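You operate a simulated robot arm through the tools that you are given. There is no shell and no other tool. Be economical: measure what you need, move in short steps, check, and stop when the job is done.

The job below is to be done with a simulated two-armed robot. You get a single attempt, and the scene is never put back.

JOB
Carry the white carton with both arms and set it on the top of the black case lid.
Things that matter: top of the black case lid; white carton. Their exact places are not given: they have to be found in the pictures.

It is judged by the outcome, as a careful person would: the job done as asked, and still so three seconds after it is handed in. It fails if anything else is knocked over, pushed out of place, dropped, spilled or broken. A push-on lid holds only when it is set on centred and level and pressed home; a screw cap is set on level and turned clockwise until tight.

ROBOT AND FRAMES
Two 7-joint arms with two-finger parallel grippers on one trunk, on a base that drives. Base frame: it is fixed to the floor where the robot stands at the start and does not move with it; the origin is under the middle of the robot, x ahead of it, y to its left, z up; the surface under the hand at the start is at about z = 80. Lengths are in cm, angles in rad, forces in N, time in s.
The left shoulder is at the start at [6.1, 10.1, 100.9], the right one opposite. With the tool pointing down near the work surface each hand reaches from about 26 to 54 cm from the robot's upright axis, wherever it stands, measured 20 degrees to its own side. Places, roughly: top of the black case lid [50, -260, 80]. Payload 2.4 kg a hand.
Tool frame (each hand has its own): the origin (TCP) lies between the finger pads and is the grasp point; the fingertips stand 2.4 cm ahead of it; z points along the fingers, y is the line along which they close. The gripper opens to 6.8 cm. The fingers are 1.7 cm wide and 1 cm thick; the gripper's body (4 by 7 cm) begins 4.1 cm behind the TCP.
Orientation is that of the tool frame in the base frame, as a unit quaternion [w, x, y, z]. With the fingers straight down and closing along the base's y, the tool's x points along the base's -x, its y along +y and its z along -z.

CONTROLS
- The arms move only by the tool servo_tool. It takes "left_motion", "right_motion" or both (then of equal length, played together; a hand with none holds still); each is a list of rows, each a list of 3 entries, a list of its own where there are three numbers: the finger opening in mm, from 0 to 68, then the shift along the tool's x, y, z in mm, then the turn, a rotation vector about the tool's x, y, z in rad. In form: [[fingers, [tx, ty, tz], [ax, ay, az]], ...]. A call has 1 to 12 rows; each row shifts and turns the commanded pose from where the row before left it, along the tool's axes as they then stand. A row lasts 0.2 s, in which the tool goes at most 5 cm and 0.15 rad; a call with a longer step from one row to the next is refused whole, and so is a gripper value outside its range. A pose out of reach is approached as far as the arm can. The call stops where the force on the tool passes 40 N (or 10 N more than at its start, if that is more) or the arm is blocked; 0.2 s more then pass. Each finger travels about 7.2 cm/s and halts on what it meets, pressing with about 32 N; the grip force reading is that of the motor and also rises with nothing between the fingers. The clock runs only during rows and for 0.2 s after the last one: add rows that do not move to give the fingers time. The reply holds the time, the measured pose of the TCP, the force on the tool along the base axes, the opening and the grip force, in the units named above and with some noise, with the torque about the TCP (base axes, N m) and any sound that the robot's microphone picked up.
- Cameras (640 x 400 px; columns grow to the right, rows downward): "scene" is now at [15.63, -0.83, 117.81]; the picture's right is [-0.07, -1.00, 0.00], its down [-0.46, 0.03, -0.89] and it looks along [0.89, -0.07, -0.46] (base axes); focal length 243 px, centre (320, 200). "left" rides on the left gripper at [8.4, -1.1, -7.5] in its tool frame; the picture's right is [0.13, 0.99, 0.00], its down [-0.60, 0.08, -0.79] and it looks along [-0.79, 0.10, 0.61] (tool axes); focal length 251 px, centre (320, 200). "right" rides on the right gripper at [8.4, 1.1, -7.5] in its tool frame; the picture's right is [-0.13, 0.99, 0.00], its down [-0.60, -0.08, -0.79] and it looks along [-0.79, -0.10, 0.61] (tool axes); focal length 251 px, centre (320, 200).
- snapshot(camera): a new picture of that camera. No time passes.
- lift_body(by): slides the trunk up (or, below 0, down) by that many cm; the arms and the scene camera ride with it, the base frame stays. It gives what a move gives, with no picture.
- roll_base(legs): drives the robot by 1 to 6 legs, each [ahead, left, turn to the left] in cm, cm and rad, along the robot's own axes; the way and the turn of a leg run together, so that a leg with both is an arc; at most 150 cm and 3.142 rad a leg. The arms and the cameras ride along, it lands a little off, and it stops where it bumps. It gives what a move gives.
- head_to(pan, tilt): turns the head with the scene camera to pan (to the left, within 1.501 rad either way) and tilt (down, from -0.506 to 1.204), counted from straight ahead of the robot. It gives what a move gives.
- point_at(camera, pixels): for up to 12 pixels [column, row] of the newest picture of that camera ("zoom" is the newest enlarged one), the place [x, y, z] in the base frame of the surface seen there, good to about 0.3 cm. No time passes.
- zoom(camera, box): a new picture of the part [left, top, right, bottom] of that camera's present view, enlarged. No time passes.
- hand_in(): hands the job in; it is judged then, once.

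Keep the steps short. Do not move on a guess: measure, check each grasp and each placing, and mend mistakes. In all there are 80 turns and 62 pictures (those below and enlarged ones count). Leave the grippers open and the arms clear of the work at the hand-in unless told otherwise, and finish with a single line.

The tools are called by a JSON object that holds its "api" and its "payload". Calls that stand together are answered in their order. servo_tool: Moves the arms, as the interface text tells. Its arguments: {"type":"object","properties":{"left_motion":{"type":"array","items":{"type":"array"}},"right_motion":{"type":"array","items":{"type":"array"}}},"required":[]} The other tools are called the same way: lift_body (by) slides the trunk up or down; roll_base (legs) drives the base; head_to (pan, tilt) turns the head that bears the scene camera; snapshot (camera) takes a picture; point_at (camera, pixels) gives the place of the surface under pixels of a picture; zoom (camera, box) takes an enlarged picture of a part of a camera's view; hand_in () hands the job in.

At the start:

```text
time: 0.0
left_ee_pos: [39.68, 21.54, 98.4]
left_tcp_rot: [0.0, 0.001, 1.0, 0.0]
left_wrist_force: [-0.1, 0.0, 0.3]
left_wrist_torque: [0.01, 0.01, 0.02]
left_finger_gap: 6.79
left_grip_force: 0.1
right_ee_pos: [34.59, -14.9, 106.43]
right_tcp_rot: [0.0, 0.001, 1.0, 0.0]
right_wrist_force: [-0.8, -0.4, -0.5]
right_wrist_torque: [0.02, -0.03, -0.01]
right_finger_gap: 6.82
right_grip_force: 0.1
trunk travel left (down, up): [-22.5, 62.4]
robot x, y, heading: [0.27, -0.24, -0.001]
head pan, tilt: [-0.075, 0.476]
```

scene: 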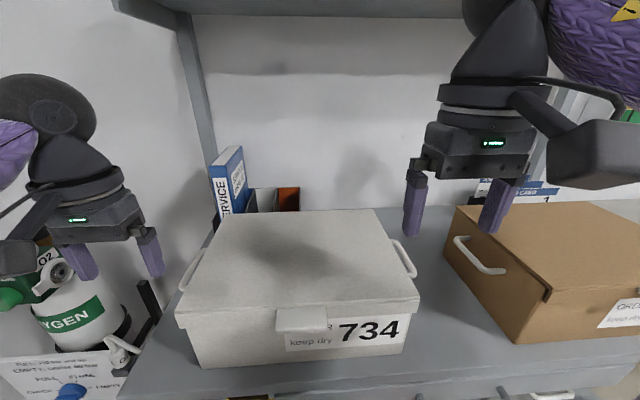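
right: 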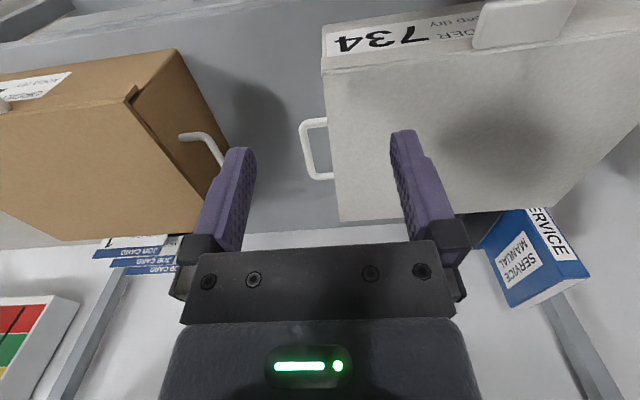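
left: 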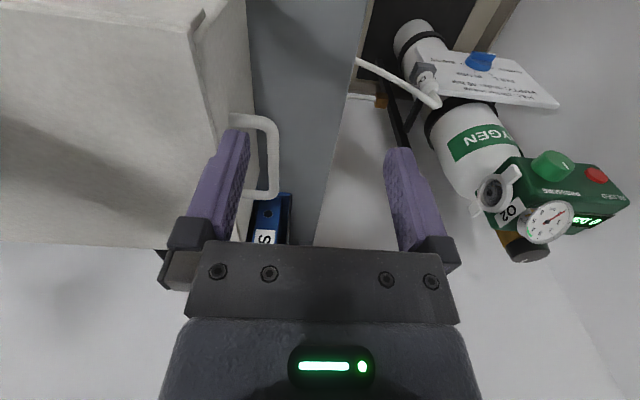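

The white carton (734) sits in front with a bar handle on each side. I'll measure its corners and the handles.

{"api": "point_at", "payload": {"camera": "scene", "pixels": [[222, 216], [372, 213], [180, 314], [415, 300], [204, 362], [402, 350], [405, 258], [413, 274], [190, 272], [184, 288], [300, 260], [395, 243]]}}

{"api": "point_at", "payload": {"camera": "right", "pixels": [[304, 128], [322, 121], [306, 150], [315, 175], [330, 177], [328, 122], [280, 150], [336, 140]]}}

{"api": "point_at", "payload": {"camera": "left", "pixels": [[240, 120], [265, 122], [275, 150], [274, 185], [258, 194], [300, 150], [230, 120], [225, 60]]}}

{"api": "zoom", "payload": {"camera": "scene", "box": [150, 190, 470, 390]}}

```text
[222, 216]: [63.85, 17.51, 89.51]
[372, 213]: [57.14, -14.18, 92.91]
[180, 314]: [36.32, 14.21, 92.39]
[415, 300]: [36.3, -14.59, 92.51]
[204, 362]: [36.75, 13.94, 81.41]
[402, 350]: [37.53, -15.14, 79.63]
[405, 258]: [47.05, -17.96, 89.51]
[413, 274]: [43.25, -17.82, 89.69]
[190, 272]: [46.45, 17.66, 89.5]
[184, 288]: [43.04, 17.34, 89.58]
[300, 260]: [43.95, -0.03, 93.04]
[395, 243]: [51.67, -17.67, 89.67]
```

```text
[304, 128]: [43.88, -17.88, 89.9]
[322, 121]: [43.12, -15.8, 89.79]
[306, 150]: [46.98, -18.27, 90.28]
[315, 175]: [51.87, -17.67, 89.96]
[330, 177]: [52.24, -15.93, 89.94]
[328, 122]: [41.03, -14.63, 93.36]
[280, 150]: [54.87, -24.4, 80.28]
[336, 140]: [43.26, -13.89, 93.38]
```

```text
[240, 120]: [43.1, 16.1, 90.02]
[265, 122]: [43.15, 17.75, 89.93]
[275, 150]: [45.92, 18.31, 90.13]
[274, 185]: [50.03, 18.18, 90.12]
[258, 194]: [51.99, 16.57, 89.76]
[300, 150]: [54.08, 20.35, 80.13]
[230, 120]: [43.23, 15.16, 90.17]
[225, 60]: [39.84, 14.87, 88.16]
```

```text
2.00 times, centred on (310, 290) of scene
```

zoom: 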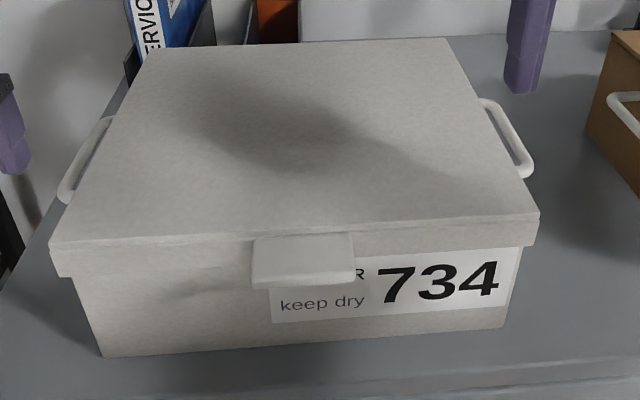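

Carton: x 36–58, y ±14.5, top 93. The handle bars lie at x 43–52, y ±18, z≈89.7. Next I look to the right for the target and the way there.

{"api": "head_to", "payload": {"pan": -1.2, "tilt": 0.3}}

{"api": "snapshot", "payload": {"camera": "scene"}}

```text
time: 1.4
left_ee_pos: [39.74, 21.39, 98.3]
left_tcp_rot: [0.0, 0.0, 1.0, -0.001]
left_wrist_force: [0.6, -0.4, 0.1]
left_wrist_torque: [0.0, 0.01, -0.02]
left_finger_gap: 6.81
left_grip_force: 0.0
right_ee_pos: [34.63, -14.85, 106.41]
right_tcp_rot: [0.0, 0.001, 1.0, 0.0]
right_wrist_force: [0.1, 0.7, -0.5]
right_wrist_torque: [-0.04, 0.02, -0.03]
right_finger_gap: 6.8
right_grip_force: 0.1
trunk travel left (down, up): [-22.5, 62.4]
robot x, y, heading: [-0.26, -0.0, -0.002]
head pan, tilt: [-1.201, 0.3]
```

```text
57 pictures are left
```

scene: 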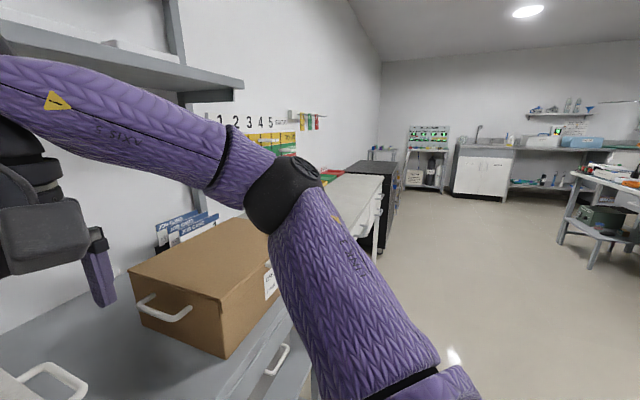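

The black case shows beyond a whiteish cart, near (375,170). I'll zoom there.

{"api": "zoom", "payload": {"camera": "scene", "box": [300, 130, 428, 210]}}

{"api": "point_at", "payload": {"camera": "scene", "pixels": [[350, 168], [375, 163], [397, 163], [390, 200], [380, 250], [385, 180], [360, 200], [345, 190], [330, 215], [420, 260], [285, 350], [600, 240]]}}

```text
5.00 times, centred on (364, 170) of scene
```

zoom: 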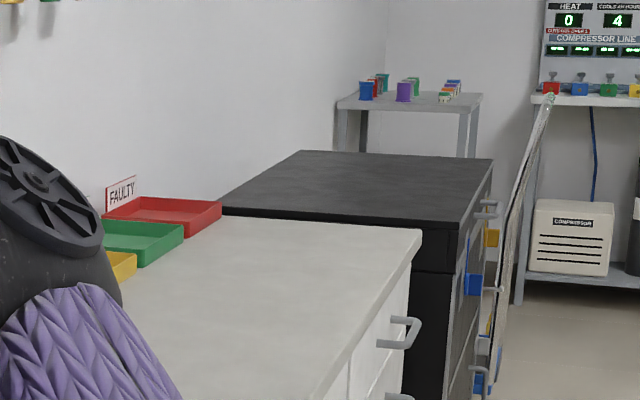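

```text
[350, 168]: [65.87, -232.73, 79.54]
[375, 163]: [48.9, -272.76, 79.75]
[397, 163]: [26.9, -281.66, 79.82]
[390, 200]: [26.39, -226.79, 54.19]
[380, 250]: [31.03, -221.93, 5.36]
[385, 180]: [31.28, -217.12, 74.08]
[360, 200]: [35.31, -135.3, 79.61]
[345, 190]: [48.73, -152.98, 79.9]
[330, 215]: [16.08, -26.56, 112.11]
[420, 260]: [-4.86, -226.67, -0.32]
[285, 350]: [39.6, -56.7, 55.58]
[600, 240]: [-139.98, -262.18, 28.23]
```

The black cabinet's top is z≈79.7, y about −218 to −300, x 27–75, and clear. I need the clearance to the brown box before reaching for the right handle.

{"api": "point_at", "payload": {"camera": "right", "pixels": [[175, 55], [195, 225], [185, 137], [205, 140], [219, 160], [225, 140], [100, 200]]}}

{"api": "servo_tool", "payload": {"right_motion": [[26, [-40, -10, 0], [0, 0, 0]], [26, [-40, -10, 0], [0, 0, 0]], [26, [-48, -11, 0], [0, 0, 0]], [26, [0, 0, 35], [0, 0, 0]], [26, [0, 0, 25], [0, 0, 0]], [26, [0, 0, 0], [0, 0, 0]]], "left_motion": [[26, [-40, -18, 0], [0, 0, 0]], [26, [-38, -17, 0], [0, 0, 0]], [26, [0, 0, 0], [0, 0, 0]], [26, [0, 0, -10], [0, 0, 0]], [26, [0, 0, -10], [0, 0, 0]], [26, [0, 0, 0], [0, 0, 0]]]}}

{"api": "head_to", "payload": {"pan": -0.0, "tilt": 0.6}}

{"api": "snapshot", "payload": {"camera": "scene"}}

{"api": "snapshot", "payload": {"camera": "right"}}

{"api": "snapshot", "payload": {"camera": "left"}}

```text
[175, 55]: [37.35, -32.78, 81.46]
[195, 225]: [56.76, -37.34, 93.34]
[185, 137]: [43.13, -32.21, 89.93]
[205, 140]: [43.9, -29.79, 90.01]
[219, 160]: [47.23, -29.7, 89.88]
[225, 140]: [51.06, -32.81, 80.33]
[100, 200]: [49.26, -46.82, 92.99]
```

```text
time: 2.8
left_ee_pos: [47.51, 18.0, 100.38]
left_tcp_rot: [0.001, 0.0, 1.0, 0.0]
left_wrist_force: [-0.5, 0.0, -0.3]
left_wrist_torque: [0.01, 0.0, 0.01]
left_finger_gap: 2.6
left_grip_force: 0.1
right_ee_pos: [46.31, -17.7, 100.44]
right_tcp_rot: [0.0, 0.001, 1.0, 0.0]
right_wrist_force: [-0.6, 0.1, -0.6]
right_wrist_torque: [0.03, 0.01, -0.02]
right_finger_gap: 2.6
right_grip_force: 0.1
right hand out of reach, approached as far as the arm can: row 3
trunk travel left (down, up): [-22.5, 62.4]
robot x, y, heading: [-0.07, 0.42, 0.001]
head pan, tilt: [-1.201, 0.3]
```

```text
time: 4.2
left_ee_pos: [47.59, 17.98, 100.33]
left_tcp_rot: [0.0, 0.0, 1.0, 0.0]
left_wrist_force: [-0.1, 0.6, 0.1]
left_wrist_torque: [-0.02, 0.0, 0.02]
left_finger_gap: 2.62
left_grip_force: 0.1
right_ee_pos: [46.32, -17.62, 100.5]
right_tcp_rot: [0.0, 0.001, 1.0, -0.001]
right_wrist_force: [-0.1, -0.7, -0.7]
right_wrist_torque: [0.0, 0.01, -0.01]
right_finger_gap: 2.58
right_grip_force: 0.1
trunk travel left (down, up): [-22.5, 62.4]
robot x, y, heading: [-0.3, -0.13, 0.005]
head pan, tilt: [0.0, 0.6]
```

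```text
55 pictures are left
```

scene: 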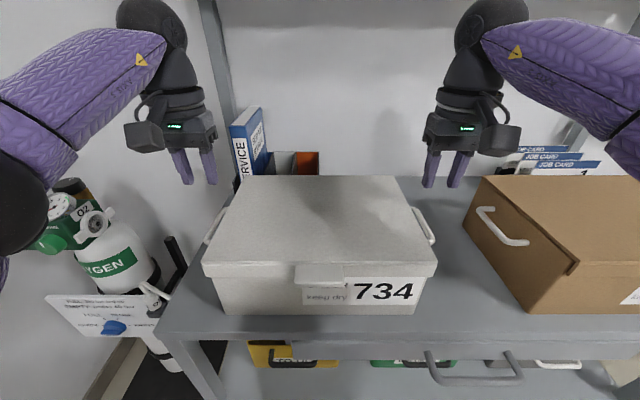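

```text
54 pictures are left
```

right: 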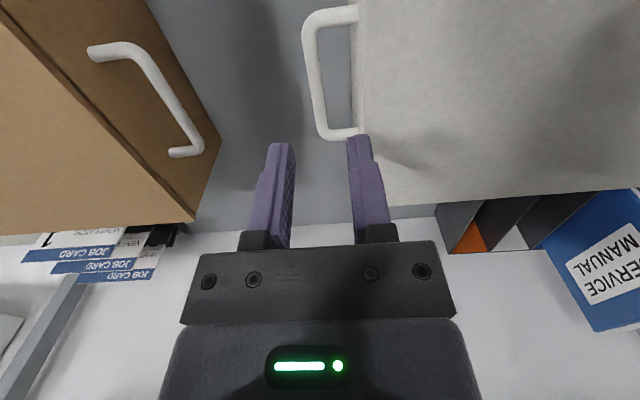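

```text
53 pictures are left
```

left: 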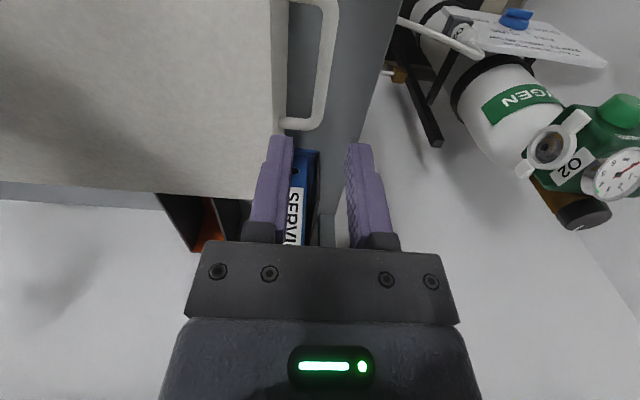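

Both hands hover beside their handles; the right stopped at x=46.3 at the edge of its reach up high. I'll descend part way and correct there.

{"api": "servo_tool", "payload": {"right_motion": [[26, [0, -1, 30], [0, 0, 0]], [26, [0, -1, 30], [0, 0, 0]], [26, [0, 0, 0], [0, 0, 0]]], "left_motion": [[26, [0, 0, 30], [0, 0, 0]], [26, [0, 0, 30], [0, 0, 0]], [26, [0, 0, 0], [0, 0, 0]]]}}

{"api": "snapshot", "payload": {"camera": "right"}}

{"api": "snapshot", "payload": {"camera": "left"}}

```text
time: 5.0
left_ee_pos: [47.44, 18.04, 94.38]
left_tcp_rot: [-0.001, -0.001, 1.0, 0.0]
left_wrist_force: [1.1, 0.0, 0.2]
left_wrist_torque: [0.05, -0.01, -0.01]
left_finger_gap: 2.59
left_grip_force: 0.0
right_ee_pos: [46.32, -18.04, 94.37]
right_tcp_rot: [0.0, 0.0, 1.0, 0.0]
right_wrist_force: [-0.2, -0.8, 0.5]
right_wrist_torque: [0.03, -0.01, 0.02]
right_finger_gap: 2.6
right_grip_force: 0.0
trunk travel left (down, up): [-22.5, 62.4]
robot x, y, heading: [-0.04, -0.1, -0.003]
head pan, tilt: [0.0, 0.6]
```

```text
52 pictures are left
```

right: 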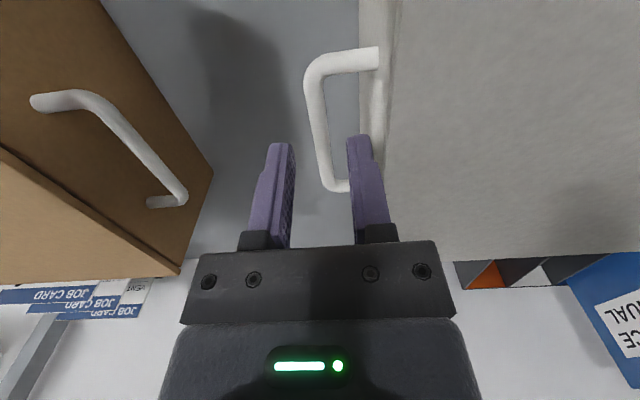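

```text
51 pictures are left
```

left: 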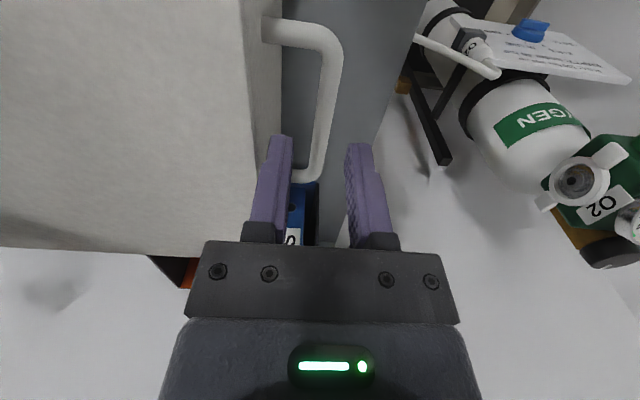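

Both bars sit between the fingers. I'll measure the bar centres precisely before descending.

{"api": "point_at", "payload": {"camera": "right", "pixels": [[312, 100], [320, 140], [325, 160], [310, 140], [330, 140], [388, 100]]}}

{"api": "point_at", "payload": {"camera": "left", "pixels": [[333, 75], [325, 120], [320, 140], [316, 120], [334, 120], [240, 90]]}}

{"api": "servo_tool", "payload": {"right_motion": [[26, [-10, 0, 15], [0, 0, 0]], [26, [0, 0, 0], [0, 0, 0]]], "left_motion": [[26, [0, 0, 15], [0, 0, 0]], [26, [0, 0, 0], [0, 0, 0]]]}}

```text
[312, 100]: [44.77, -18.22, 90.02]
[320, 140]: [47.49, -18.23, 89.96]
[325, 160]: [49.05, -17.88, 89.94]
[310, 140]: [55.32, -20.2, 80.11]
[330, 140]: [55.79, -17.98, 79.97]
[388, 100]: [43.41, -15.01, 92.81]
```

```text
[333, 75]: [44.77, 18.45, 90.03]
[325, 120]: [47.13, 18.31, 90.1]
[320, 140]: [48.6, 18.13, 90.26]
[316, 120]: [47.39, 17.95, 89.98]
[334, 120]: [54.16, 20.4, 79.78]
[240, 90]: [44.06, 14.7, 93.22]
```

```text
time: 5.5
left_ee_pos: [47.36, 18.19, 92.87]
left_tcp_rot: [0.0, 0.0, 1.0, 0.001]
left_wrist_force: [-0.2, 0.0, -0.3]
left_wrist_torque: [-0.03, -0.03, 0.03]
left_finger_gap: 2.58
left_grip_force: 0.0
right_ee_pos: [47.3, -17.96, 92.97]
right_tcp_rot: [0.0, 0.001, 1.0, -0.001]
right_wrist_force: [0.3, -0.6, -0.1]
right_wrist_torque: [0.03, 0.0, -0.02]
right_finger_gap: 2.58
right_grip_force: 0.0
trunk travel left (down, up): [-22.5, 62.4]
robot x, y, heading: [0.13, 0.1, 0.002]
head pan, tilt: [0.0, 0.6]
```

Bar tops are at z≈90, y≈±18.1. I descend 3 cm, then close on the bars.

{"api": "servo_tool", "payload": {"right_motion": [[26, [0, -1, 15], [0, 0, 0]], [26, [0, 0, 15], [0, 0, 0]], [26, [0, 0, 0], [0, 0, 0]]], "left_motion": [[26, [0, 0, 15], [0, 0, 0]], [26, [0, 0, 15], [0, 0, 0]], [26, [0, 0, 0], [0, 0, 0]]]}}

{"api": "servo_tool", "payload": {"right_motion": [[14, [0, 0, 0], [0, 0, 0]], [0, [0, 0, 0], [0, 0, 0]], [0, [0, 0, 0], [0, 0, 0]], [0, [0, 0, 0], [0, 0, 0]]], "left_motion": [[14, [0, 0, 0], [0, 0, 0]], [0, [0, 0, 0], [0, 0, 0]], [0, [0, 0, 0], [0, 0, 0]], [0, [0, 0, 0], [0, 0, 0]]]}}

{"api": "snapshot", "payload": {"camera": "right"}}

{"api": "snapshot", "payload": {"camera": "left"}}

```text
time: 6.3
left_ee_pos: [47.6, 17.96, 89.85]
left_tcp_rot: [0.001, 0.0, 1.0, 0.0]
left_wrist_force: [-0.3, -0.3, 0.1]
left_wrist_torque: [0.0, 0.02, 0.02]
left_finger_gap: 2.62
left_grip_force: 0.1
right_ee_pos: [47.18, -18.06, 89.97]
right_tcp_rot: [0.001, 0.001, 1.0, 0.0]
right_wrist_force: [-0.2, -0.2, -0.3]
right_wrist_torque: [-0.03, 0.01, -0.02]
right_finger_gap: 2.59
right_grip_force: 0.0
trunk travel left (down, up): [-22.5, 62.4]
robot x, y, heading: [-0.05, -0.15, -0.003]
head pan, tilt: [0.0, 0.6]
```

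```text
time: 7.5
left_ee_pos: [47.56, 18.18, 90.02]
left_tcp_rot: [0.001, -0.003, 1.0, 0.001]
left_wrist_force: [-0.7, 1.0, 0.0]
left_wrist_torque: [-0.05, 0.24, -0.3]
left_finger_gap: 0.99
left_grip_force: 31.4
right_ee_pos: [47.16, -18.2, 90.08]
right_tcp_rot: [0.0, 0.003, 1.0, -0.002]
right_wrist_force: [-0.7, -0.2, 1.5]
right_wrist_torque: [0.05, 0.14, 0.28]
right_finger_gap: 0.97
right_grip_force: 31.6
trunk travel left (down, up): [-22.5, 62.4]
robot x, y, heading: [-0.07, -0.16, -0.001]
head pan, tilt: [0.0, 0.6]
stopped in row 4 (left hand): the force on the tool passed its limit at 41 N (the readings are from after the stop); the commanded pose is now the measured one
```

```text
50 pictures are left
```

right: 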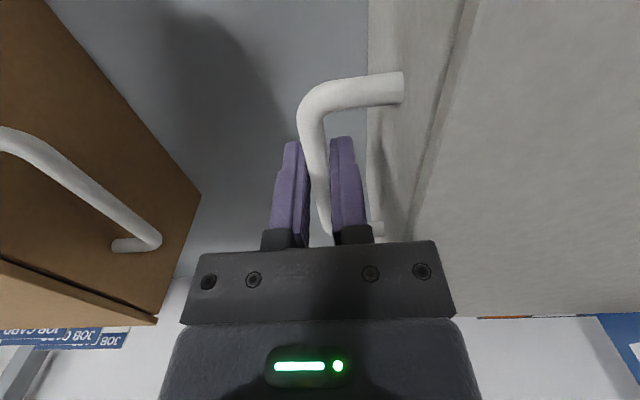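

```text
49 pictures are left
```

left: 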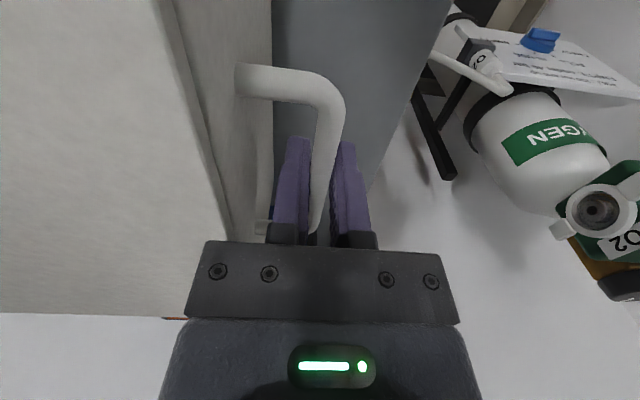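

Both grips hold at 0.98 cm with 31 N. I lift a little with the trunk and check.

{"api": "lift_body", "payload": {"by": 3}}

{"api": "snapshot", "payload": {"camera": "scene"}}

```text
time: 8.3
left_ee_pos: [47.59, 18.27, 92.94]
left_tcp_rot: [-0.001, -0.002, 1.0, 0.002]
left_wrist_force: [-0.1, 0.3, 0.5]
left_wrist_torque: [0.01, 0.01, -0.01]
left_finger_gap: 0.0
left_grip_force: 23.5
right_ee_pos: [47.2, -18.29, 92.98]
right_tcp_rot: [-0.002, 0.003, 1.0, -0.002]
right_wrist_force: [0.3, -0.7, -0.8]
right_wrist_torque: [0.03, -0.03, -0.02]
right_finger_gap: 0.01
right_grip_force: 24.0
trunk travel left (down, up): [-25.5, 59.4]
robot x, y, heading: [-0.01, -0.14, -0.005]
head pan, tilt: [0.0, 0.6]
```

```text
48 pictures are left
```

scene: 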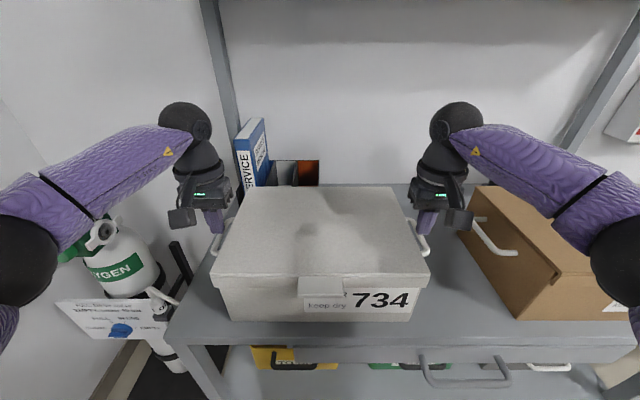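

The fingers slid up off the bars: friction alone doesn't hold this heavy carton. I'll need the fingers tilted inward so one passes under each bar. I check that the carton is unmoved and measure the side clearances (cylinder left, brown box right, bench edge).

{"api": "point_at", "payload": {"camera": "scene", "pixels": [[103, 232], [115, 265], [235, 300], [245, 270], [420, 270], [475, 190], [478, 225], [515, 252], [180, 290], [300, 338], [175, 250], [460, 335]]}}

{"api": "zoom", "payload": {"camera": "scene", "box": [160, 170, 480, 370]}}

{"api": "snapshot", "payload": {"camera": "left"}}

{"api": "head_to", "payload": {"pan": 0, "tilt": 1.2}}

{"api": "snapshot", "payload": {"camera": "scene"}}

```text
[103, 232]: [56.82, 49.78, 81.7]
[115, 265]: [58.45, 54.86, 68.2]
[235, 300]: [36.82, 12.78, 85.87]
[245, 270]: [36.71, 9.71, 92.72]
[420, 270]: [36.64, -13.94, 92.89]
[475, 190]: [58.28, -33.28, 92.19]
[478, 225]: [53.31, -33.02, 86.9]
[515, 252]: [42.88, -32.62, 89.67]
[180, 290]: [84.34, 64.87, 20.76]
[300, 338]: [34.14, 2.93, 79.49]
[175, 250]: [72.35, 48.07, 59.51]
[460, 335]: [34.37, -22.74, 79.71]
```

```text
2.00 times, centred on (320, 270) of scene
```

zoom: 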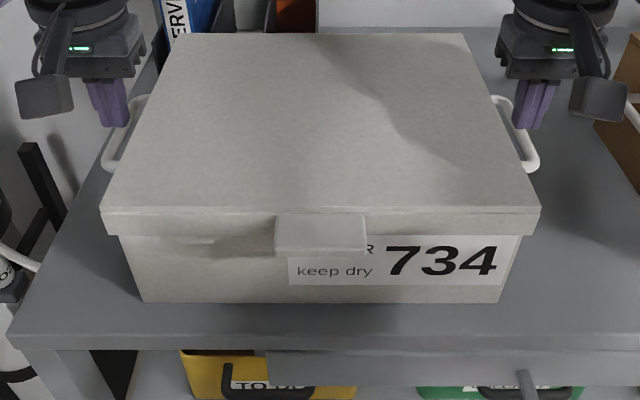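

```text
46 pictures are left
```

left: 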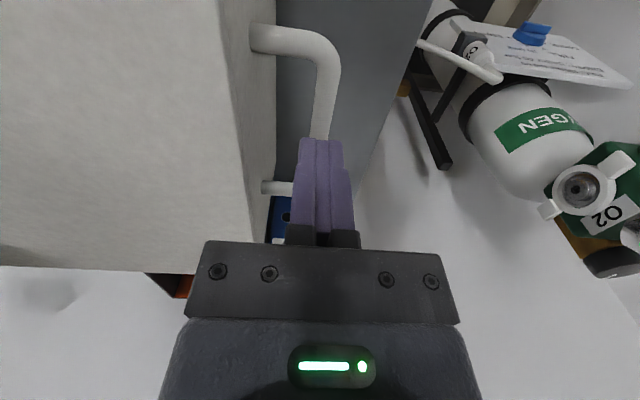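

```text
time: 9.3
left_ee_pos: [47.53, 18.15, 92.93]
left_tcp_rot: [-0.001, -0.003, 1.0, 0.002]
left_wrist_force: [-0.5, 0.1, -0.6]
left_wrist_torque: [-0.01, 0.01, -0.01]
left_finger_gap: 0.0
left_grip_force: 23.7
right_ee_pos: [47.16, -18.18, 92.97]
right_tcp_rot: [0.0, 0.003, 1.0, -0.002]
right_wrist_force: [0.3, 0.3, 0.0]
right_wrist_torque: [-0.02, -0.02, 0.01]
right_finger_gap: 0.02
right_grip_force: 23.8
trunk travel left (down, up): [-25.5, 59.4]
robot x, y, heading: [-0.14, 0.03, 0.001]
head pan, tilt: [0.0, 1.201]
```

```text
45 pictures are left
```

scene: 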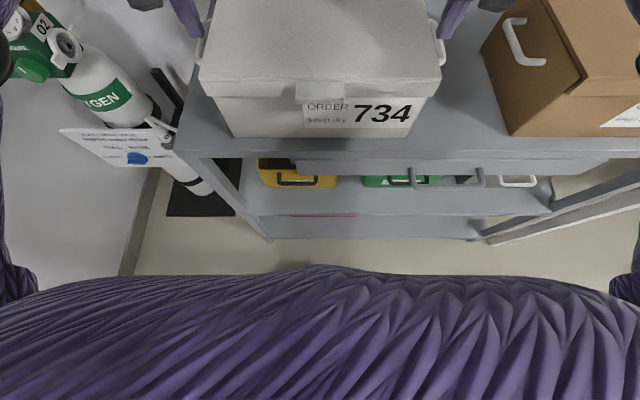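

The carton is unmoved. The bench edge is at x≈34, the brown handle at y≈−30 and the cylinder beyond y 48. I raise both hands, move them outward, open partly and tilt the fingers 0.8 rad inward.

{"api": "servo_tool", "payload": {"right_motion": [[0, [0, 0, -40], [0, 0, 0]], [24, [0, -40, 0], [0, 0, 0]], [24, [0, 0, 0], [-0.14, 0, 0]], [24, [0, 0, 0], [-0.14, 0, 0]], [24, [0, 0, 0], [-0.14, 0, 0]], [24, [0, 0, 0], [-0.14, 0, 0]], [24, [0, 0, 0], [-0.14, 0, 0]], [24, [0, 0, 0], [-0.1, 0, 0]], [24, [0, 0, 0], [0, 0, 0]]], "left_motion": [[0, [0, 0, -40], [0, 0, 0]], [24, [0, 40, 0], [0, 0, 0]], [24, [0, 0, 0], [0.14, 0, 0]], [24, [0, 0, 0], [0.14, 0, 0]], [24, [0, 0, 0], [0.14, 0, 0]], [24, [0, 0, 0], [0.14, 0, 0]], [24, [0, 0, 0], [0.14, 0, 0]], [24, [0, 0, 0], [0.1, 0, 0]], [24, [0, 0, 0], [0, 0, 0]]]}}

{"api": "head_to", "payload": {"pan": 0, "tilt": 0.6}}

{"api": "snapshot", "payload": {"camera": "scene"}}

```text
time: 11.3
left_ee_pos: [47.04, 22.32, 96.67]
left_tcp_rot: [0.0, -0.003, 0.922, -0.387]
left_wrist_force: [0.4, 0.5, 0.4]
left_wrist_torque: [0.01, 0.0, 0.02]
left_finger_gap: 2.4
left_grip_force: 0.0
left hand out of reach, approached as far as the arm can: row 8
right_ee_pos: [47.26, -22.13, 96.98]
right_tcp_rot: [0.0, 0.004, 0.921, 0.389]
right_wrist_force: [-0.1, -0.7, 0.0]
right_wrist_torque: [0.02, 0.0, -0.01]
right_finger_gap: 2.39
right_grip_force: 0.1
trunk travel left (down, up): [-25.5, 59.4]
robot x, y, heading: [-0.03, 0.27, -0.007]
head pan, tilt: [0.0, 1.201]
```

```text
time: 12.3
left_ee_pos: [47.02, 22.18, 96.74]
left_tcp_rot: [0.001, -0.003, 0.922, -0.388]
left_wrist_force: [0.3, 0.0, 0.3]
left_wrist_torque: [-0.02, 0.03, -0.04]
left_finger_gap: 2.39
left_grip_force: 0.2
right_ee_pos: [47.16, -22.09, 97.02]
right_tcp_rot: [0.001, 0.003, 0.922, 0.387]
right_wrist_force: [0.3, 0.0, -0.1]
right_wrist_torque: [-0.01, 0.0, -0.02]
right_finger_gap: 2.41
right_grip_force: 0.0
trunk travel left (down, up): [-25.5, 59.4]
robot x, y, heading: [-0.13, -0.02, 0.002]
head pan, tilt: [0.0, 0.6]
```

```text
44 pictures are left
```

scene: 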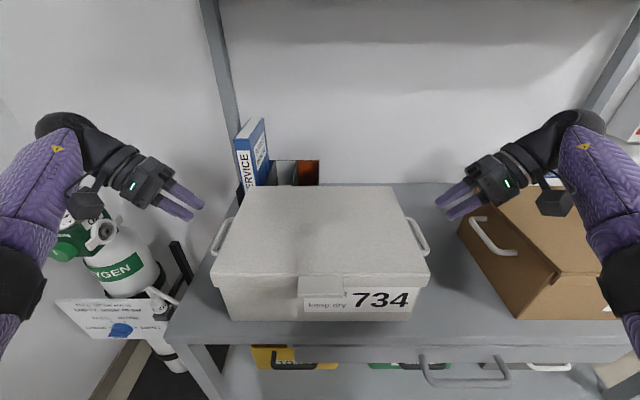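

Both hands are tilted as wanted but at the edge of reach. The hands are clear of everything, so I drive 3 cm ahead for margin.

{"api": "roll_base", "payload": {"legs": [[3, 0, 0]]}}

```text
time: 13.1
left_ee_pos: [50.18, 22.13, 96.69]
left_tcp_rot: [0.001, -0.003, 0.922, -0.387]
left_wrist_force: [0.0, 0.6, 0.0]
left_wrist_torque: [0.0, -0.02, 0.0]
left_finger_gap: 2.43
left_grip_force: 0.1
right_ee_pos: [50.23, -22.26, 97.13]
right_tcp_rot: [0.001, 0.004, 0.922, 0.388]
right_wrist_force: [0.3, 0.8, -0.6]
right_wrist_torque: [0.03, 0.04, -0.01]
right_finger_gap: 2.4
right_grip_force: 0.1
trunk travel left (down, up): [-25.5, 59.4]
robot x, y, heading: [3.03, -0.1, -0.0]
head pan, tilt: [0.0, 0.6]
```

I move to pre-grasp points 5 cm back along the finger direction, at x≈47.4.

{"api": "servo_tool", "payload": {"right_motion": [[24, [14, -13, 16], [0, 0, 0]], [24, [14, -13, 15], [0, 0, 0]], [24, [0, 0, 0], [0, 0, 0]]], "left_motion": [[24, [14, 12, 14], [0, 0, 0]], [24, [14, 12, 14], [0, 0, 0]], [24, [0, 0, 0], [0, 0, 0]]]}}

{"api": "snapshot", "payload": {"camera": "right"}}

{"api": "snapshot", "payload": {"camera": "left"}}

```text
time: 13.9
left_ee_pos: [47.32, 21.91, 93.18]
left_tcp_rot: [0.002, -0.003, 0.922, -0.388]
left_wrist_force: [0.0, -0.6, 0.2]
left_wrist_torque: [0.03, -0.01, 0.03]
left_finger_gap: 2.41
left_grip_force: 0.0
right_ee_pos: [47.3, -21.63, 93.06]
right_tcp_rot: [-0.001, 0.004, 0.922, 0.388]
right_wrist_force: [0.7, -0.9, -0.3]
right_wrist_torque: [-0.02, 0.0, 0.02]
right_finger_gap: 2.4
right_grip_force: 0.0
trunk travel left (down, up): [-25.5, 59.4]
robot x, y, heading: [2.86, 0.01, 0.003]
head pan, tilt: [0.0, 0.6]
```

```text
43 pictures are left
```

right: 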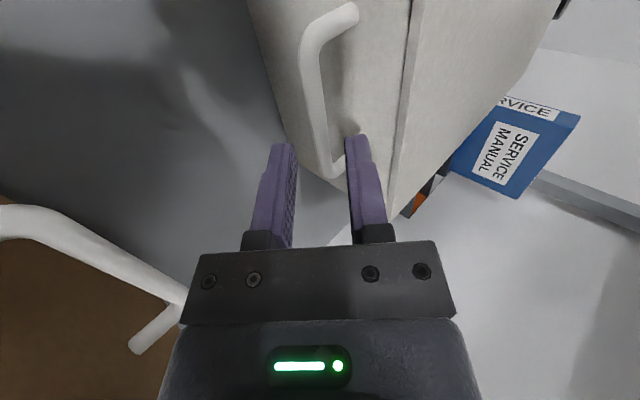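

```text
42 pictures are left
```

left: 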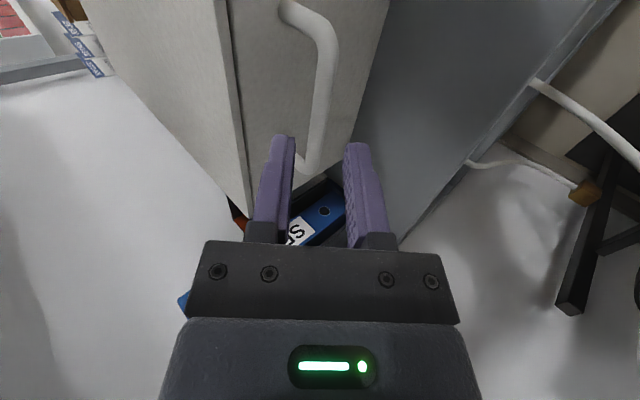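

Each bar lies between the fingers. I narrow to 18 mm so the inner finger clears the wall, and advance 3 cm.

{"api": "servo_tool", "payload": {"right_motion": [[18, [0, -1, 15], [0, 0, 0]], [18, [0, 0, 15], [0, 0, 0]], [18, [0, 0, 0], [0, 0, 0]]], "left_motion": [[18, [0, 0, 16], [0, 0, 0]], [18, [0, 0, 16], [0, 0, 0]], [18, [0, 0, 0], [0, 0, 0]]]}}

{"api": "zoom", "payload": {"camera": "right", "box": [220, 60, 460, 260]}}

{"api": "zoom", "payload": {"camera": "left", "box": [200, 60, 440, 260]}}

```text
time: 14.7
left_ee_pos: [47.36, 19.68, 90.82]
left_tcp_rot: [0.001, -0.004, 0.922, -0.387]
left_wrist_force: [0.0, 0.7, 0.4]
left_wrist_torque: [-0.05, 0.01, -0.01]
left_finger_gap: 1.79
left_grip_force: 0.0
right_ee_pos: [47.36, -19.63, 90.79]
right_tcp_rot: [0.001, 0.003, 0.922, 0.387]
right_wrist_force: [-0.1, 0.4, 0.1]
right_wrist_torque: [0.0, 0.02, -0.04]
right_finger_gap: 1.8
right_grip_force: 0.0
trunk travel left (down, up): [-25.5, 59.4]
robot x, y, heading: [3.39, -0.39, 0.001]
head pan, tilt: [0.0, 0.6]
```

```text
2.00 times, centred on (340, 160) of right
```

zoom: 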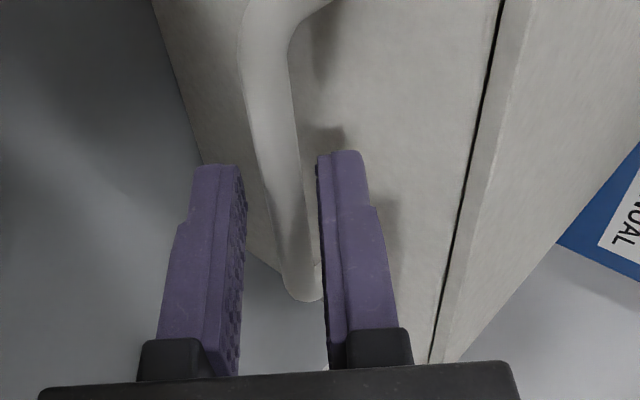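

```text
2.00 times, centred on (320, 160) of left
```

zoom: 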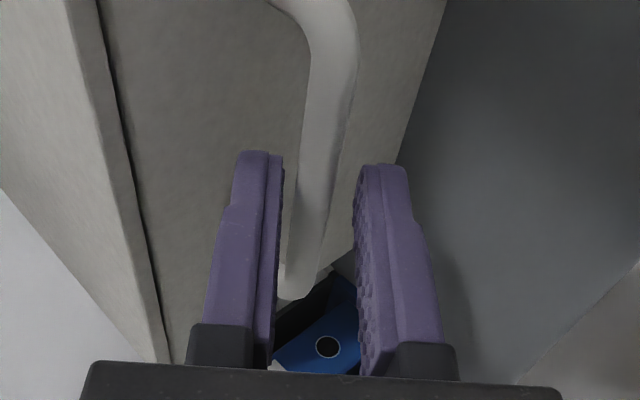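

The bars sit a little nearer the upper fingers. I shift 2 mm toward those and advance the last 1.3 cm.

{"api": "servo_tool", "payload": {"right_motion": [[18, [0, 2, 0], [0, 0, 0]], [18, [0, 0, 13], [0, 0, 0]], [18, [0, 0, 0], [0, 0, 0]]], "left_motion": [[18, [0, -2, 0], [0, 0, 0]], [18, [0, 0, 13], [0, 0, 0]], [18, [0, 0, 0], [0, 0, 0]]]}}

{"api": "zoom", "payload": {"camera": "right", "box": [220, 60, 460, 260]}}

{"api": "zoom", "payload": {"camera": "left", "box": [200, 60, 440, 260]}}

```text
time: 15.5
left_ee_pos: [47.32, 18.64, 89.94]
left_tcp_rot: [0.001, -0.003, 0.922, -0.386]
left_wrist_force: [0.3, -0.2, 0.3]
left_wrist_torque: [-0.01, 0.02, -0.01]
left_finger_gap: 1.77
left_grip_force: 0.0
right_ee_pos: [47.52, -18.55, 90.0]
right_tcp_rot: [0.001, 0.003, 0.922, 0.388]
right_wrist_force: [0.2, -0.9, -0.2]
right_wrist_torque: [-0.02, 0.01, 0.0]
right_finger_gap: 1.84
right_grip_force: 0.7
trunk travel left (down, up): [-25.5, 59.4]
robot x, y, heading: [3.21, 0.34, -0.001]
head pan, tilt: [0.0, 0.6]
```

```text
2.00 times, centred on (340, 160) of right
```

zoom: 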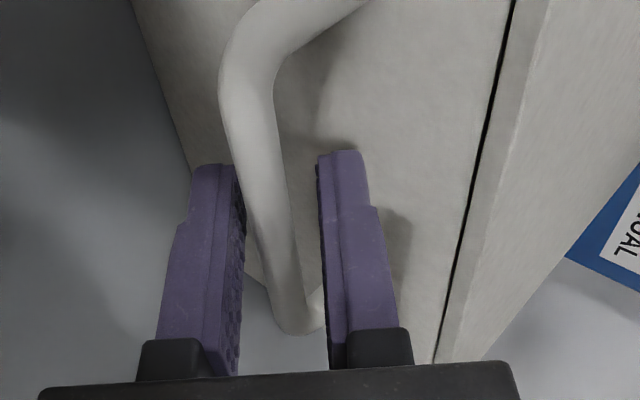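

```text
2.00 times, centred on (320, 160) of left
```

zoom: 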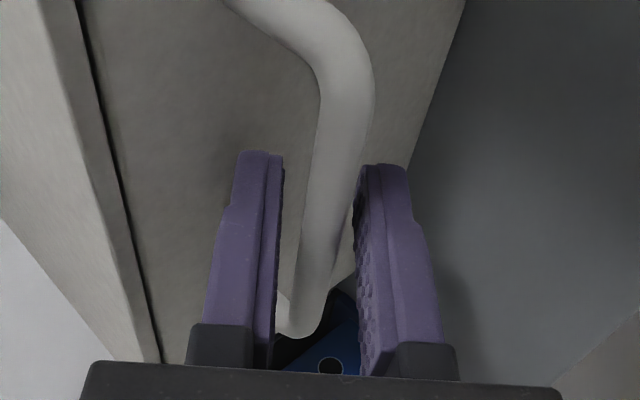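

The bars are centred between the fingers with the lower finger beneath. I close.

{"api": "servo_tool", "payload": {"right_motion": [[12, [0, 0, 0], [0, 0, 0]], [6, [0, 0, 0], [0, 0, 0]], [0, [0, 0, 0], [0, 0, 0]], [0, [0, 0, 0], [0, 0, 0]]], "left_motion": [[12, [0, 0, 0], [0, 0, 0]], [6, [0, 0, 0], [0, 0, 0]], [0, [0, 0, 0], [0, 0, 0]], [0, [0, 0, 0], [0, 0, 0]]]}}

{"api": "lift_body", "payload": {"by": 1}}

{"api": "snapshot", "payload": {"camera": "scene"}}

{"api": "snapshot", "payload": {"camera": "right"}}

{"api": "snapshot", "payload": {"camera": "left"}}

```text
time: 16.5
left_ee_pos: [47.39, 18.72, 89.97]
left_tcp_rot: [0.0, -0.005, 0.922, -0.386]
left_wrist_force: [1.1, 15.8, -0.2]
left_wrist_torque: [0.05, 0.16, -0.23]
left_finger_gap: 1.34
left_grip_force: 32.2
right_ee_pos: [47.45, -18.58, 90.09]
right_tcp_rot: [0.001, 0.004, 0.922, 0.387]
right_wrist_force: [-1.5, -15.3, 1.2]
right_wrist_torque: [-0.12, -0.16, 0.57]
right_finger_gap: 1.33
right_grip_force: 32.2
trunk travel left (down, up): [-25.5, 59.4]
robot x, y, heading: [2.92, 0.2, -0.004]
head pan, tilt: [0.0, 0.6]
```

```text
time: 17.1
left_ee_pos: [47.44, 18.56, 90.98]
left_tcp_rot: [0.001, -0.004, 0.922, -0.387]
left_wrist_force: [2.3, 24.8, -2.9]
left_wrist_torque: [0.1, 0.2, 0.16]
left_finger_gap: 1.34
left_grip_force: 32.3
right_ee_pos: [47.4, -18.59, 90.93]
right_tcp_rot: [0.001, 0.004, 0.922, 0.387]
right_wrist_force: [-2.1, -25.0, -2.5]
right_wrist_torque: [-0.16, -0.17, 0.53]
right_finger_gap: 1.35
right_grip_force: 32.0
trunk travel left (down, up): [-26.5, 58.4]
robot x, y, heading: [3.0, -0.13, 0.005]
head pan, tilt: [0.0, 0.6]
```

```text
37 pictures are left
```

scene: 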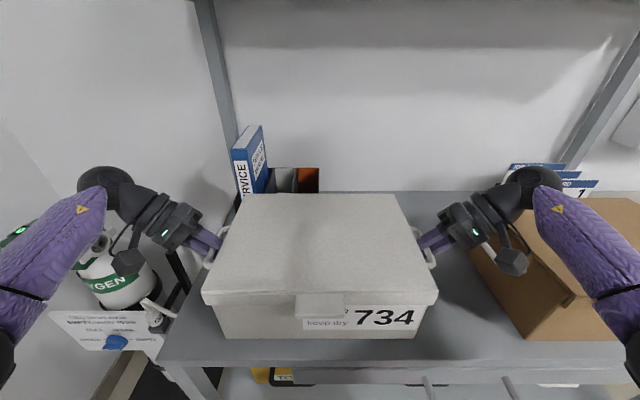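

```text
36 pictures are left
```

right: 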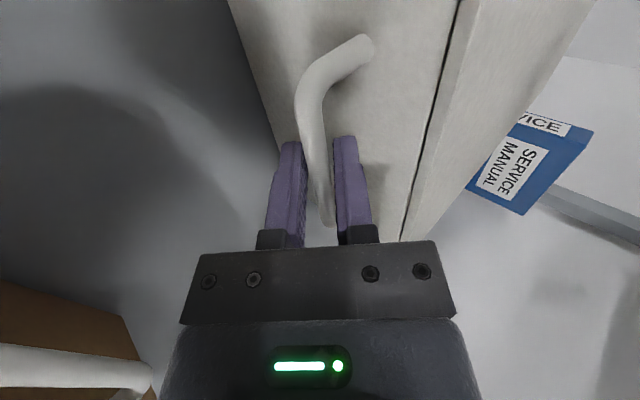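

```text
35 pictures are left
```

left: 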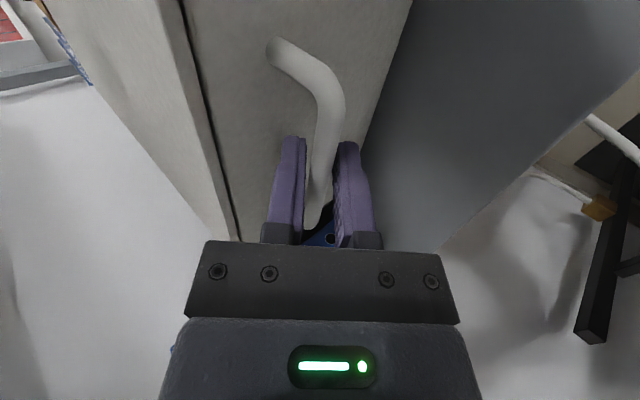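

Grip stays at 1.34 cm after the 1 cm lift. I check whether the carton has risen.

{"api": "point_at", "payload": {"camera": "scene", "pixels": [[310, 250], [250, 210], [390, 210], [230, 290], [420, 290], [310, 220]]}}

{"api": "zoom", "payload": {"camera": "scene", "box": [180, 260, 460, 380]}}

```text
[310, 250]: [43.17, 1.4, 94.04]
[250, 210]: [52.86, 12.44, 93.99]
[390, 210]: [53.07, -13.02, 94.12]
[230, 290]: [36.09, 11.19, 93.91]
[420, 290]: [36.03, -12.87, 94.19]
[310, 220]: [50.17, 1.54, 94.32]
```

```text
2.29 times, centred on (320, 320) of scene
```

zoom: 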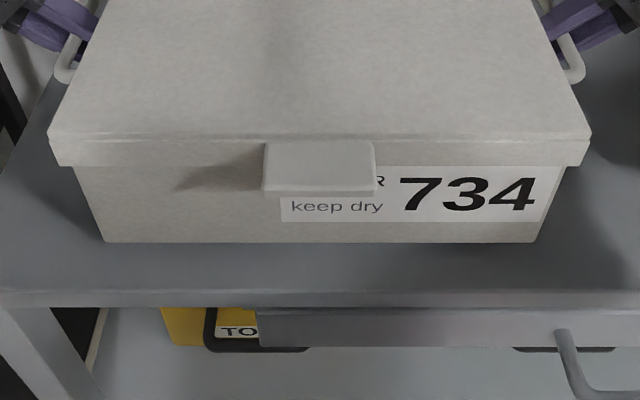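

The lid has risen 1 cm and is level, so the carton is held. I lift another 6 cm and recheck.

{"api": "lift_body", "payload": {"by": 6}}

{"api": "snapshot", "payload": {"camera": "scene"}}

{"api": "point_at", "payload": {"camera": "scene", "pixels": [[310, 250], [250, 225], [390, 225], [225, 310], [420, 310]]}}

```text
time: 18.1
left_ee_pos: [47.32, 18.66, 96.94]
left_tcp_rot: [0.001, -0.005, 0.922, -0.387]
left_wrist_force: [2.2, 34.5, -1.6]
left_wrist_torque: [0.12, 0.16, 0.05]
left_finger_gap: 1.37
left_grip_force: 31.9
right_ee_pos: [47.59, -18.63, 96.98]
right_tcp_rot: [0.001, 0.004, 0.922, 0.388]
right_wrist_force: [-2.4, -34.7, -2.4]
right_wrist_torque: [-0.22, -0.12, 0.57]
right_finger_gap: 1.33
right_grip_force: 31.7
trunk travel left (down, up): [-32.5, 52.4]
robot x, y, heading: [3.61, -0.22, -0.0]
head pan, tilt: [0.0, 0.6]
```

```text
33 pictures are left
```

scene: 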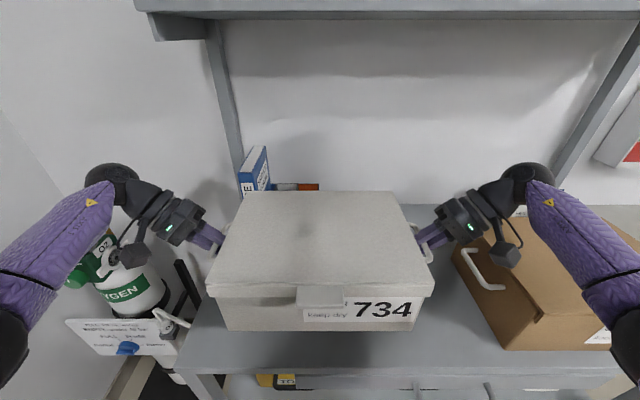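

```text
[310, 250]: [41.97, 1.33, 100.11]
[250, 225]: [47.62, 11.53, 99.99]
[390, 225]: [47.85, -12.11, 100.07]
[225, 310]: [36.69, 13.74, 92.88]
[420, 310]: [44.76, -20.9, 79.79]
```

The carton hangs level, its bottom at about 87. I back straight off 20 cm first and check the grip.

{"api": "roll_base", "payload": {"legs": [[-20, 0, 0]]}}

{"api": "snapshot", "payload": {"camera": "scene"}}

```text
time: 19.7
left_ee_pos: [27.6, 18.61, 96.98]
left_tcp_rot: [0.0, -0.003, 0.922, -0.387]
left_wrist_force: [1.0, 39.6, -1.3]
left_wrist_torque: [0.18, 0.21, -0.28]
left_finger_gap: 1.34
left_grip_force: 31.5
right_ee_pos: [27.41, -18.76, 97.07]
right_tcp_rot: [0.0, 0.005, 0.922, 0.388]
right_wrist_force: [-0.5, -40.3, -1.8]
right_wrist_torque: [-0.27, -0.21, 0.43]
right_finger_gap: 1.33
right_grip_force: 32.4
trunk travel left (down, up): [-32.5, 52.4]
robot x, y, heading: [-16.9, 0.11, -0.003]
head pan, tilt: [0.0, 0.6]
```

```text
32 pictures are left
```

scene: 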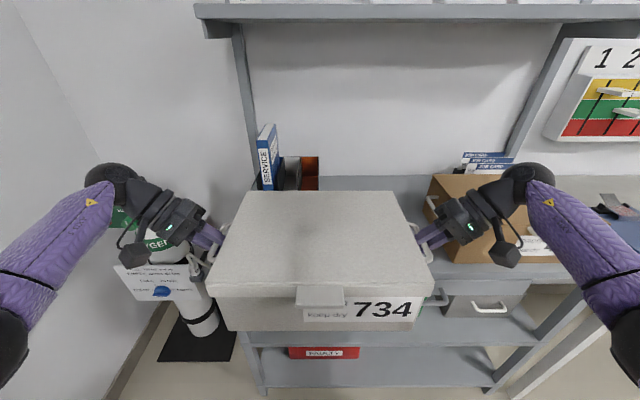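

The carton hangs steady, but the hands squeeze it sideways with a slowly rising force (25→40 N). I ease each hand 1 mm outward and watch the reading.

{"api": "servo_tool", "payload": {"right_motion": [[0, [0, -0.7, -0.7], [0, 0, 0]], [0, [0, 0, 0], [0, 0, 0]]], "left_motion": [[0, [0, 0.7, -0.7], [0, 0, 0]], [0, [0, 0, 0], [0, 0, 0]]]}}

```text
time: 20.3
left_ee_pos: [27.54, 18.74, 96.99]
left_tcp_rot: [0.0, 0.0, 0.922, -0.387]
left_wrist_force: [-1.1, -19.5, -2.1]
left_wrist_torque: [-0.12, 0.04, 0.18]
left_finger_gap: 1.33
left_grip_force: 31.4
right_ee_pos: [27.53, -18.65, 96.95]
right_tcp_rot: [0.0, 0.005, 0.921, 0.388]
right_wrist_force: [1.5, 19.5, -3.2]
right_wrist_torque: [0.0, -0.05, -0.73]
right_finger_gap: 1.32
right_grip_force: 31.6
trunk travel left (down, up): [-32.5, 52.4]
robot x, y, heading: [-16.78, -0.08, -0.005]
head pan, tilt: [0.0, 0.6]
```

It went past zero to a 19 N pull, so I return 0.35 mm.

{"api": "servo_tool", "payload": {"right_motion": [[0, [0, 0.23, 0.23], [0, 0, 0]], [0, [0, 0, 0], [0, 0, 0]]], "left_motion": [[0, [0, -0.23, 0.23], [0, 0, 0]], [0, [0, 0, 0], [0, 0, 0]]]}}

{"api": "head_to", "payload": {"pan": -1.3, "tilt": 0.5}}

{"api": "snapshot", "payload": {"camera": "scene"}}

```text
time: 20.9
left_ee_pos: [27.55, 18.56, 96.94]
left_tcp_rot: [0.001, -0.001, 0.922, -0.388]
left_wrist_force: [-0.1, -23.8, -2.6]
left_wrist_torque: [-0.21, 0.09, -0.36]
left_finger_gap: 1.32
left_grip_force: 31.6
right_ee_pos: [27.47, -18.67, 97.08]
right_tcp_rot: [0.001, 0.005, 0.922, 0.387]
right_wrist_force: [0.3, 23.9, -2.6]
right_wrist_torque: [0.05, -0.07, 0.35]
right_finger_gap: 1.31
right_grip_force: 32.8
trunk travel left (down, up): [-32.5, 52.4]
robot x, y, heading: [-16.95, 0.15, -0.004]
head pan, tilt: [0.0, 0.6]
```

```text
time: 22.4
left_ee_pos: [27.48, 18.52, 96.87]
left_tcp_rot: [0.002, -0.002, 0.922, -0.388]
left_wrist_force: [1.2, -31.1, -2.9]
left_wrist_torque: [0.01, 0.28, 0.24]
left_finger_gap: 1.28
left_grip_force: 31.7
right_ee_pos: [27.4, -18.74, 97.22]
right_tcp_rot: [0.002, 0.005, 0.922, 0.388]
right_wrist_force: [-1.8, 30.4, -2.3]
right_wrist_torque: [0.07, -0.29, 0.24]
right_finger_gap: 1.3
right_grip_force: 31.4
trunk travel left (down, up): [-32.5, 52.4]
robot x, y, heading: [-16.87, -0.12, -0.003]
head pan, tilt: [-1.3, 0.499]
```

```text
31 pictures are left
```

scene: 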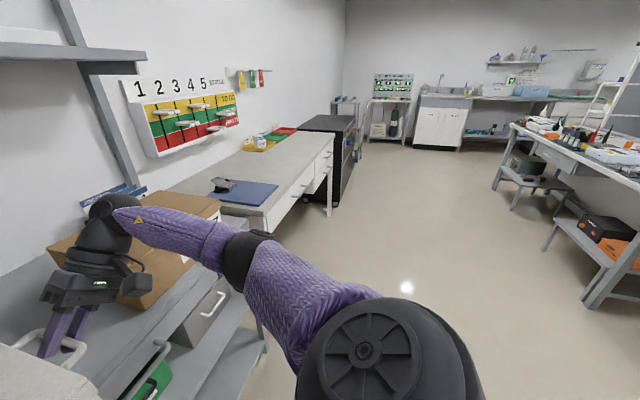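

Now it's pulling outward and growing (−31 N). I move 0.5 mm inward and read after a pause.

{"api": "servo_tool", "payload": {"right_motion": [[0, [0, 0.35, 0.35], [0, 0, 0]], [0, [0, 0, 0], [0, 0, 0]]], "left_motion": [[0, [0, -0.35, 0.35], [0, 0, 0]], [0, [0, 0, 0], [0, 0, 0]]]}}

{"api": "servo_tool", "payload": {"right_motion": [[0, [0, 0, 0], [0, 0, 0]], [0, [0, 0, 0], [0, 0, 0]], [0, [0, 0, 0], [0, 0, 0]], [0, [0, 0, 0], [0, 0, 0]], [0, [0, 0, 0], [0, 0, 0]]]}}

```text
time: 22.9
left_ee_pos: [27.53, 18.57, 96.95]
left_tcp_rot: [0.001, -0.003, 0.922, -0.386]
left_wrist_force: [-0.7, -18.9, -1.7]
left_wrist_torque: [-0.03, 0.06, -0.7]
left_finger_gap: 1.32
left_grip_force: 32.1
right_ee_pos: [27.5, -18.73, 97.17]
right_tcp_rot: [0.002, 0.006, 0.922, 0.387]
right_wrist_force: [0.5, 19.7, -2.0]
right_wrist_torque: [0.08, -0.06, 0.43]
right_finger_gap: 1.31
right_grip_force: 31.5
trunk travel left (down, up): [-32.5, 52.4]
robot x, y, heading: [-16.92, 0.0, -0.004]
head pan, tilt: [-1.3, 0.499]
```

```text
time: 24.1
left_ee_pos: [27.6, 18.52, 97.01]
left_tcp_rot: [0.001, -0.002, 0.922, -0.387]
left_wrist_force: [-0.9, -7.9, -1.3]
left_wrist_torque: [-0.06, -0.38, -0.33]
left_finger_gap: 1.31
left_grip_force: 31.7
right_ee_pos: [27.56, -18.76, 96.98]
right_tcp_rot: [0.001, 0.006, 0.922, 0.388]
right_wrist_force: [2.4, 7.2, -1.8]
right_wrist_torque: [0.02, 0.42, -0.44]
right_finger_gap: 1.33
right_grip_force: 32.4
trunk travel left (down, up): [-32.5, 52.4]
robot x, y, heading: [-16.68, 0.15, -0.003]
head pan, tilt: [-1.3, 0.499]
```

Settled near zero. Now I measure the black case and the stuff in front of it from this view.

{"api": "point_at", "payload": {"camera": "scene", "pixels": [[303, 126], [340, 131], [353, 119], [320, 117], [335, 145], [357, 150], [352, 165], [330, 180], [306, 200], [325, 122], [560, 210], [385, 165]]}}

{"api": "zoom", "payload": {"camera": "scene", "box": [270, 90, 398, 170]}}

{"api": "servo_tool", "payload": {"right_motion": [[0, [0, -0.1, -0.1], [0, 0, 0]], [0, [0, 0, 0], [0, 0, 0]]], "left_motion": [[0, [0, 0.1, -0.1], [0, 0, 0]], [0, [0, 0, 0], [0, 0, 0]]]}}

```text
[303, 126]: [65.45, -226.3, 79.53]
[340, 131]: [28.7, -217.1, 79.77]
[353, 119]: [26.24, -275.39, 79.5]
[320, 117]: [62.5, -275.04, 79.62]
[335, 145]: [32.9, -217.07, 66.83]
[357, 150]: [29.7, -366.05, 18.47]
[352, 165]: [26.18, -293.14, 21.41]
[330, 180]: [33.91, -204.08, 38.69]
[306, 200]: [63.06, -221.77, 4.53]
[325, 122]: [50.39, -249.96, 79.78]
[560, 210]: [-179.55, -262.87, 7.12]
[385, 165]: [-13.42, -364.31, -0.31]
```

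```text
5.00 times, centred on (334, 130) of scene
```

zoom: 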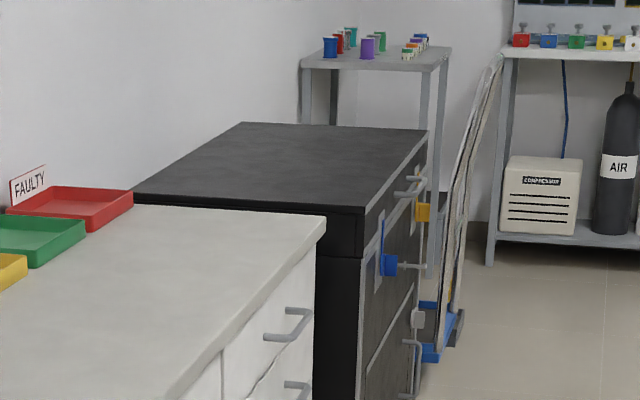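

```text
time: 24.8
left_ee_pos: [27.46, 18.51, 96.99]
left_tcp_rot: [0.001, -0.002, 0.922, -0.386]
left_wrist_force: [-2.6, -4.4, -1.3]
left_wrist_torque: [0.0, -0.33, -0.3]
left_finger_gap: 1.32
left_grip_force: 31.9
right_ee_pos: [27.42, -18.9, 97.08]
right_tcp_rot: [0.001, 0.006, 0.922, 0.388]
right_wrist_force: [1.8, 4.4, -1.3]
right_wrist_torque: [-0.02, 0.32, -0.46]
right_finger_gap: 1.32
right_grip_force: 32.0
trunk travel left (down, up): [-32.5, 52.4]
robot x, y, heading: [-16.88, 0.11, -0.007]
head pan, tilt: [-1.3, 0.499]
```

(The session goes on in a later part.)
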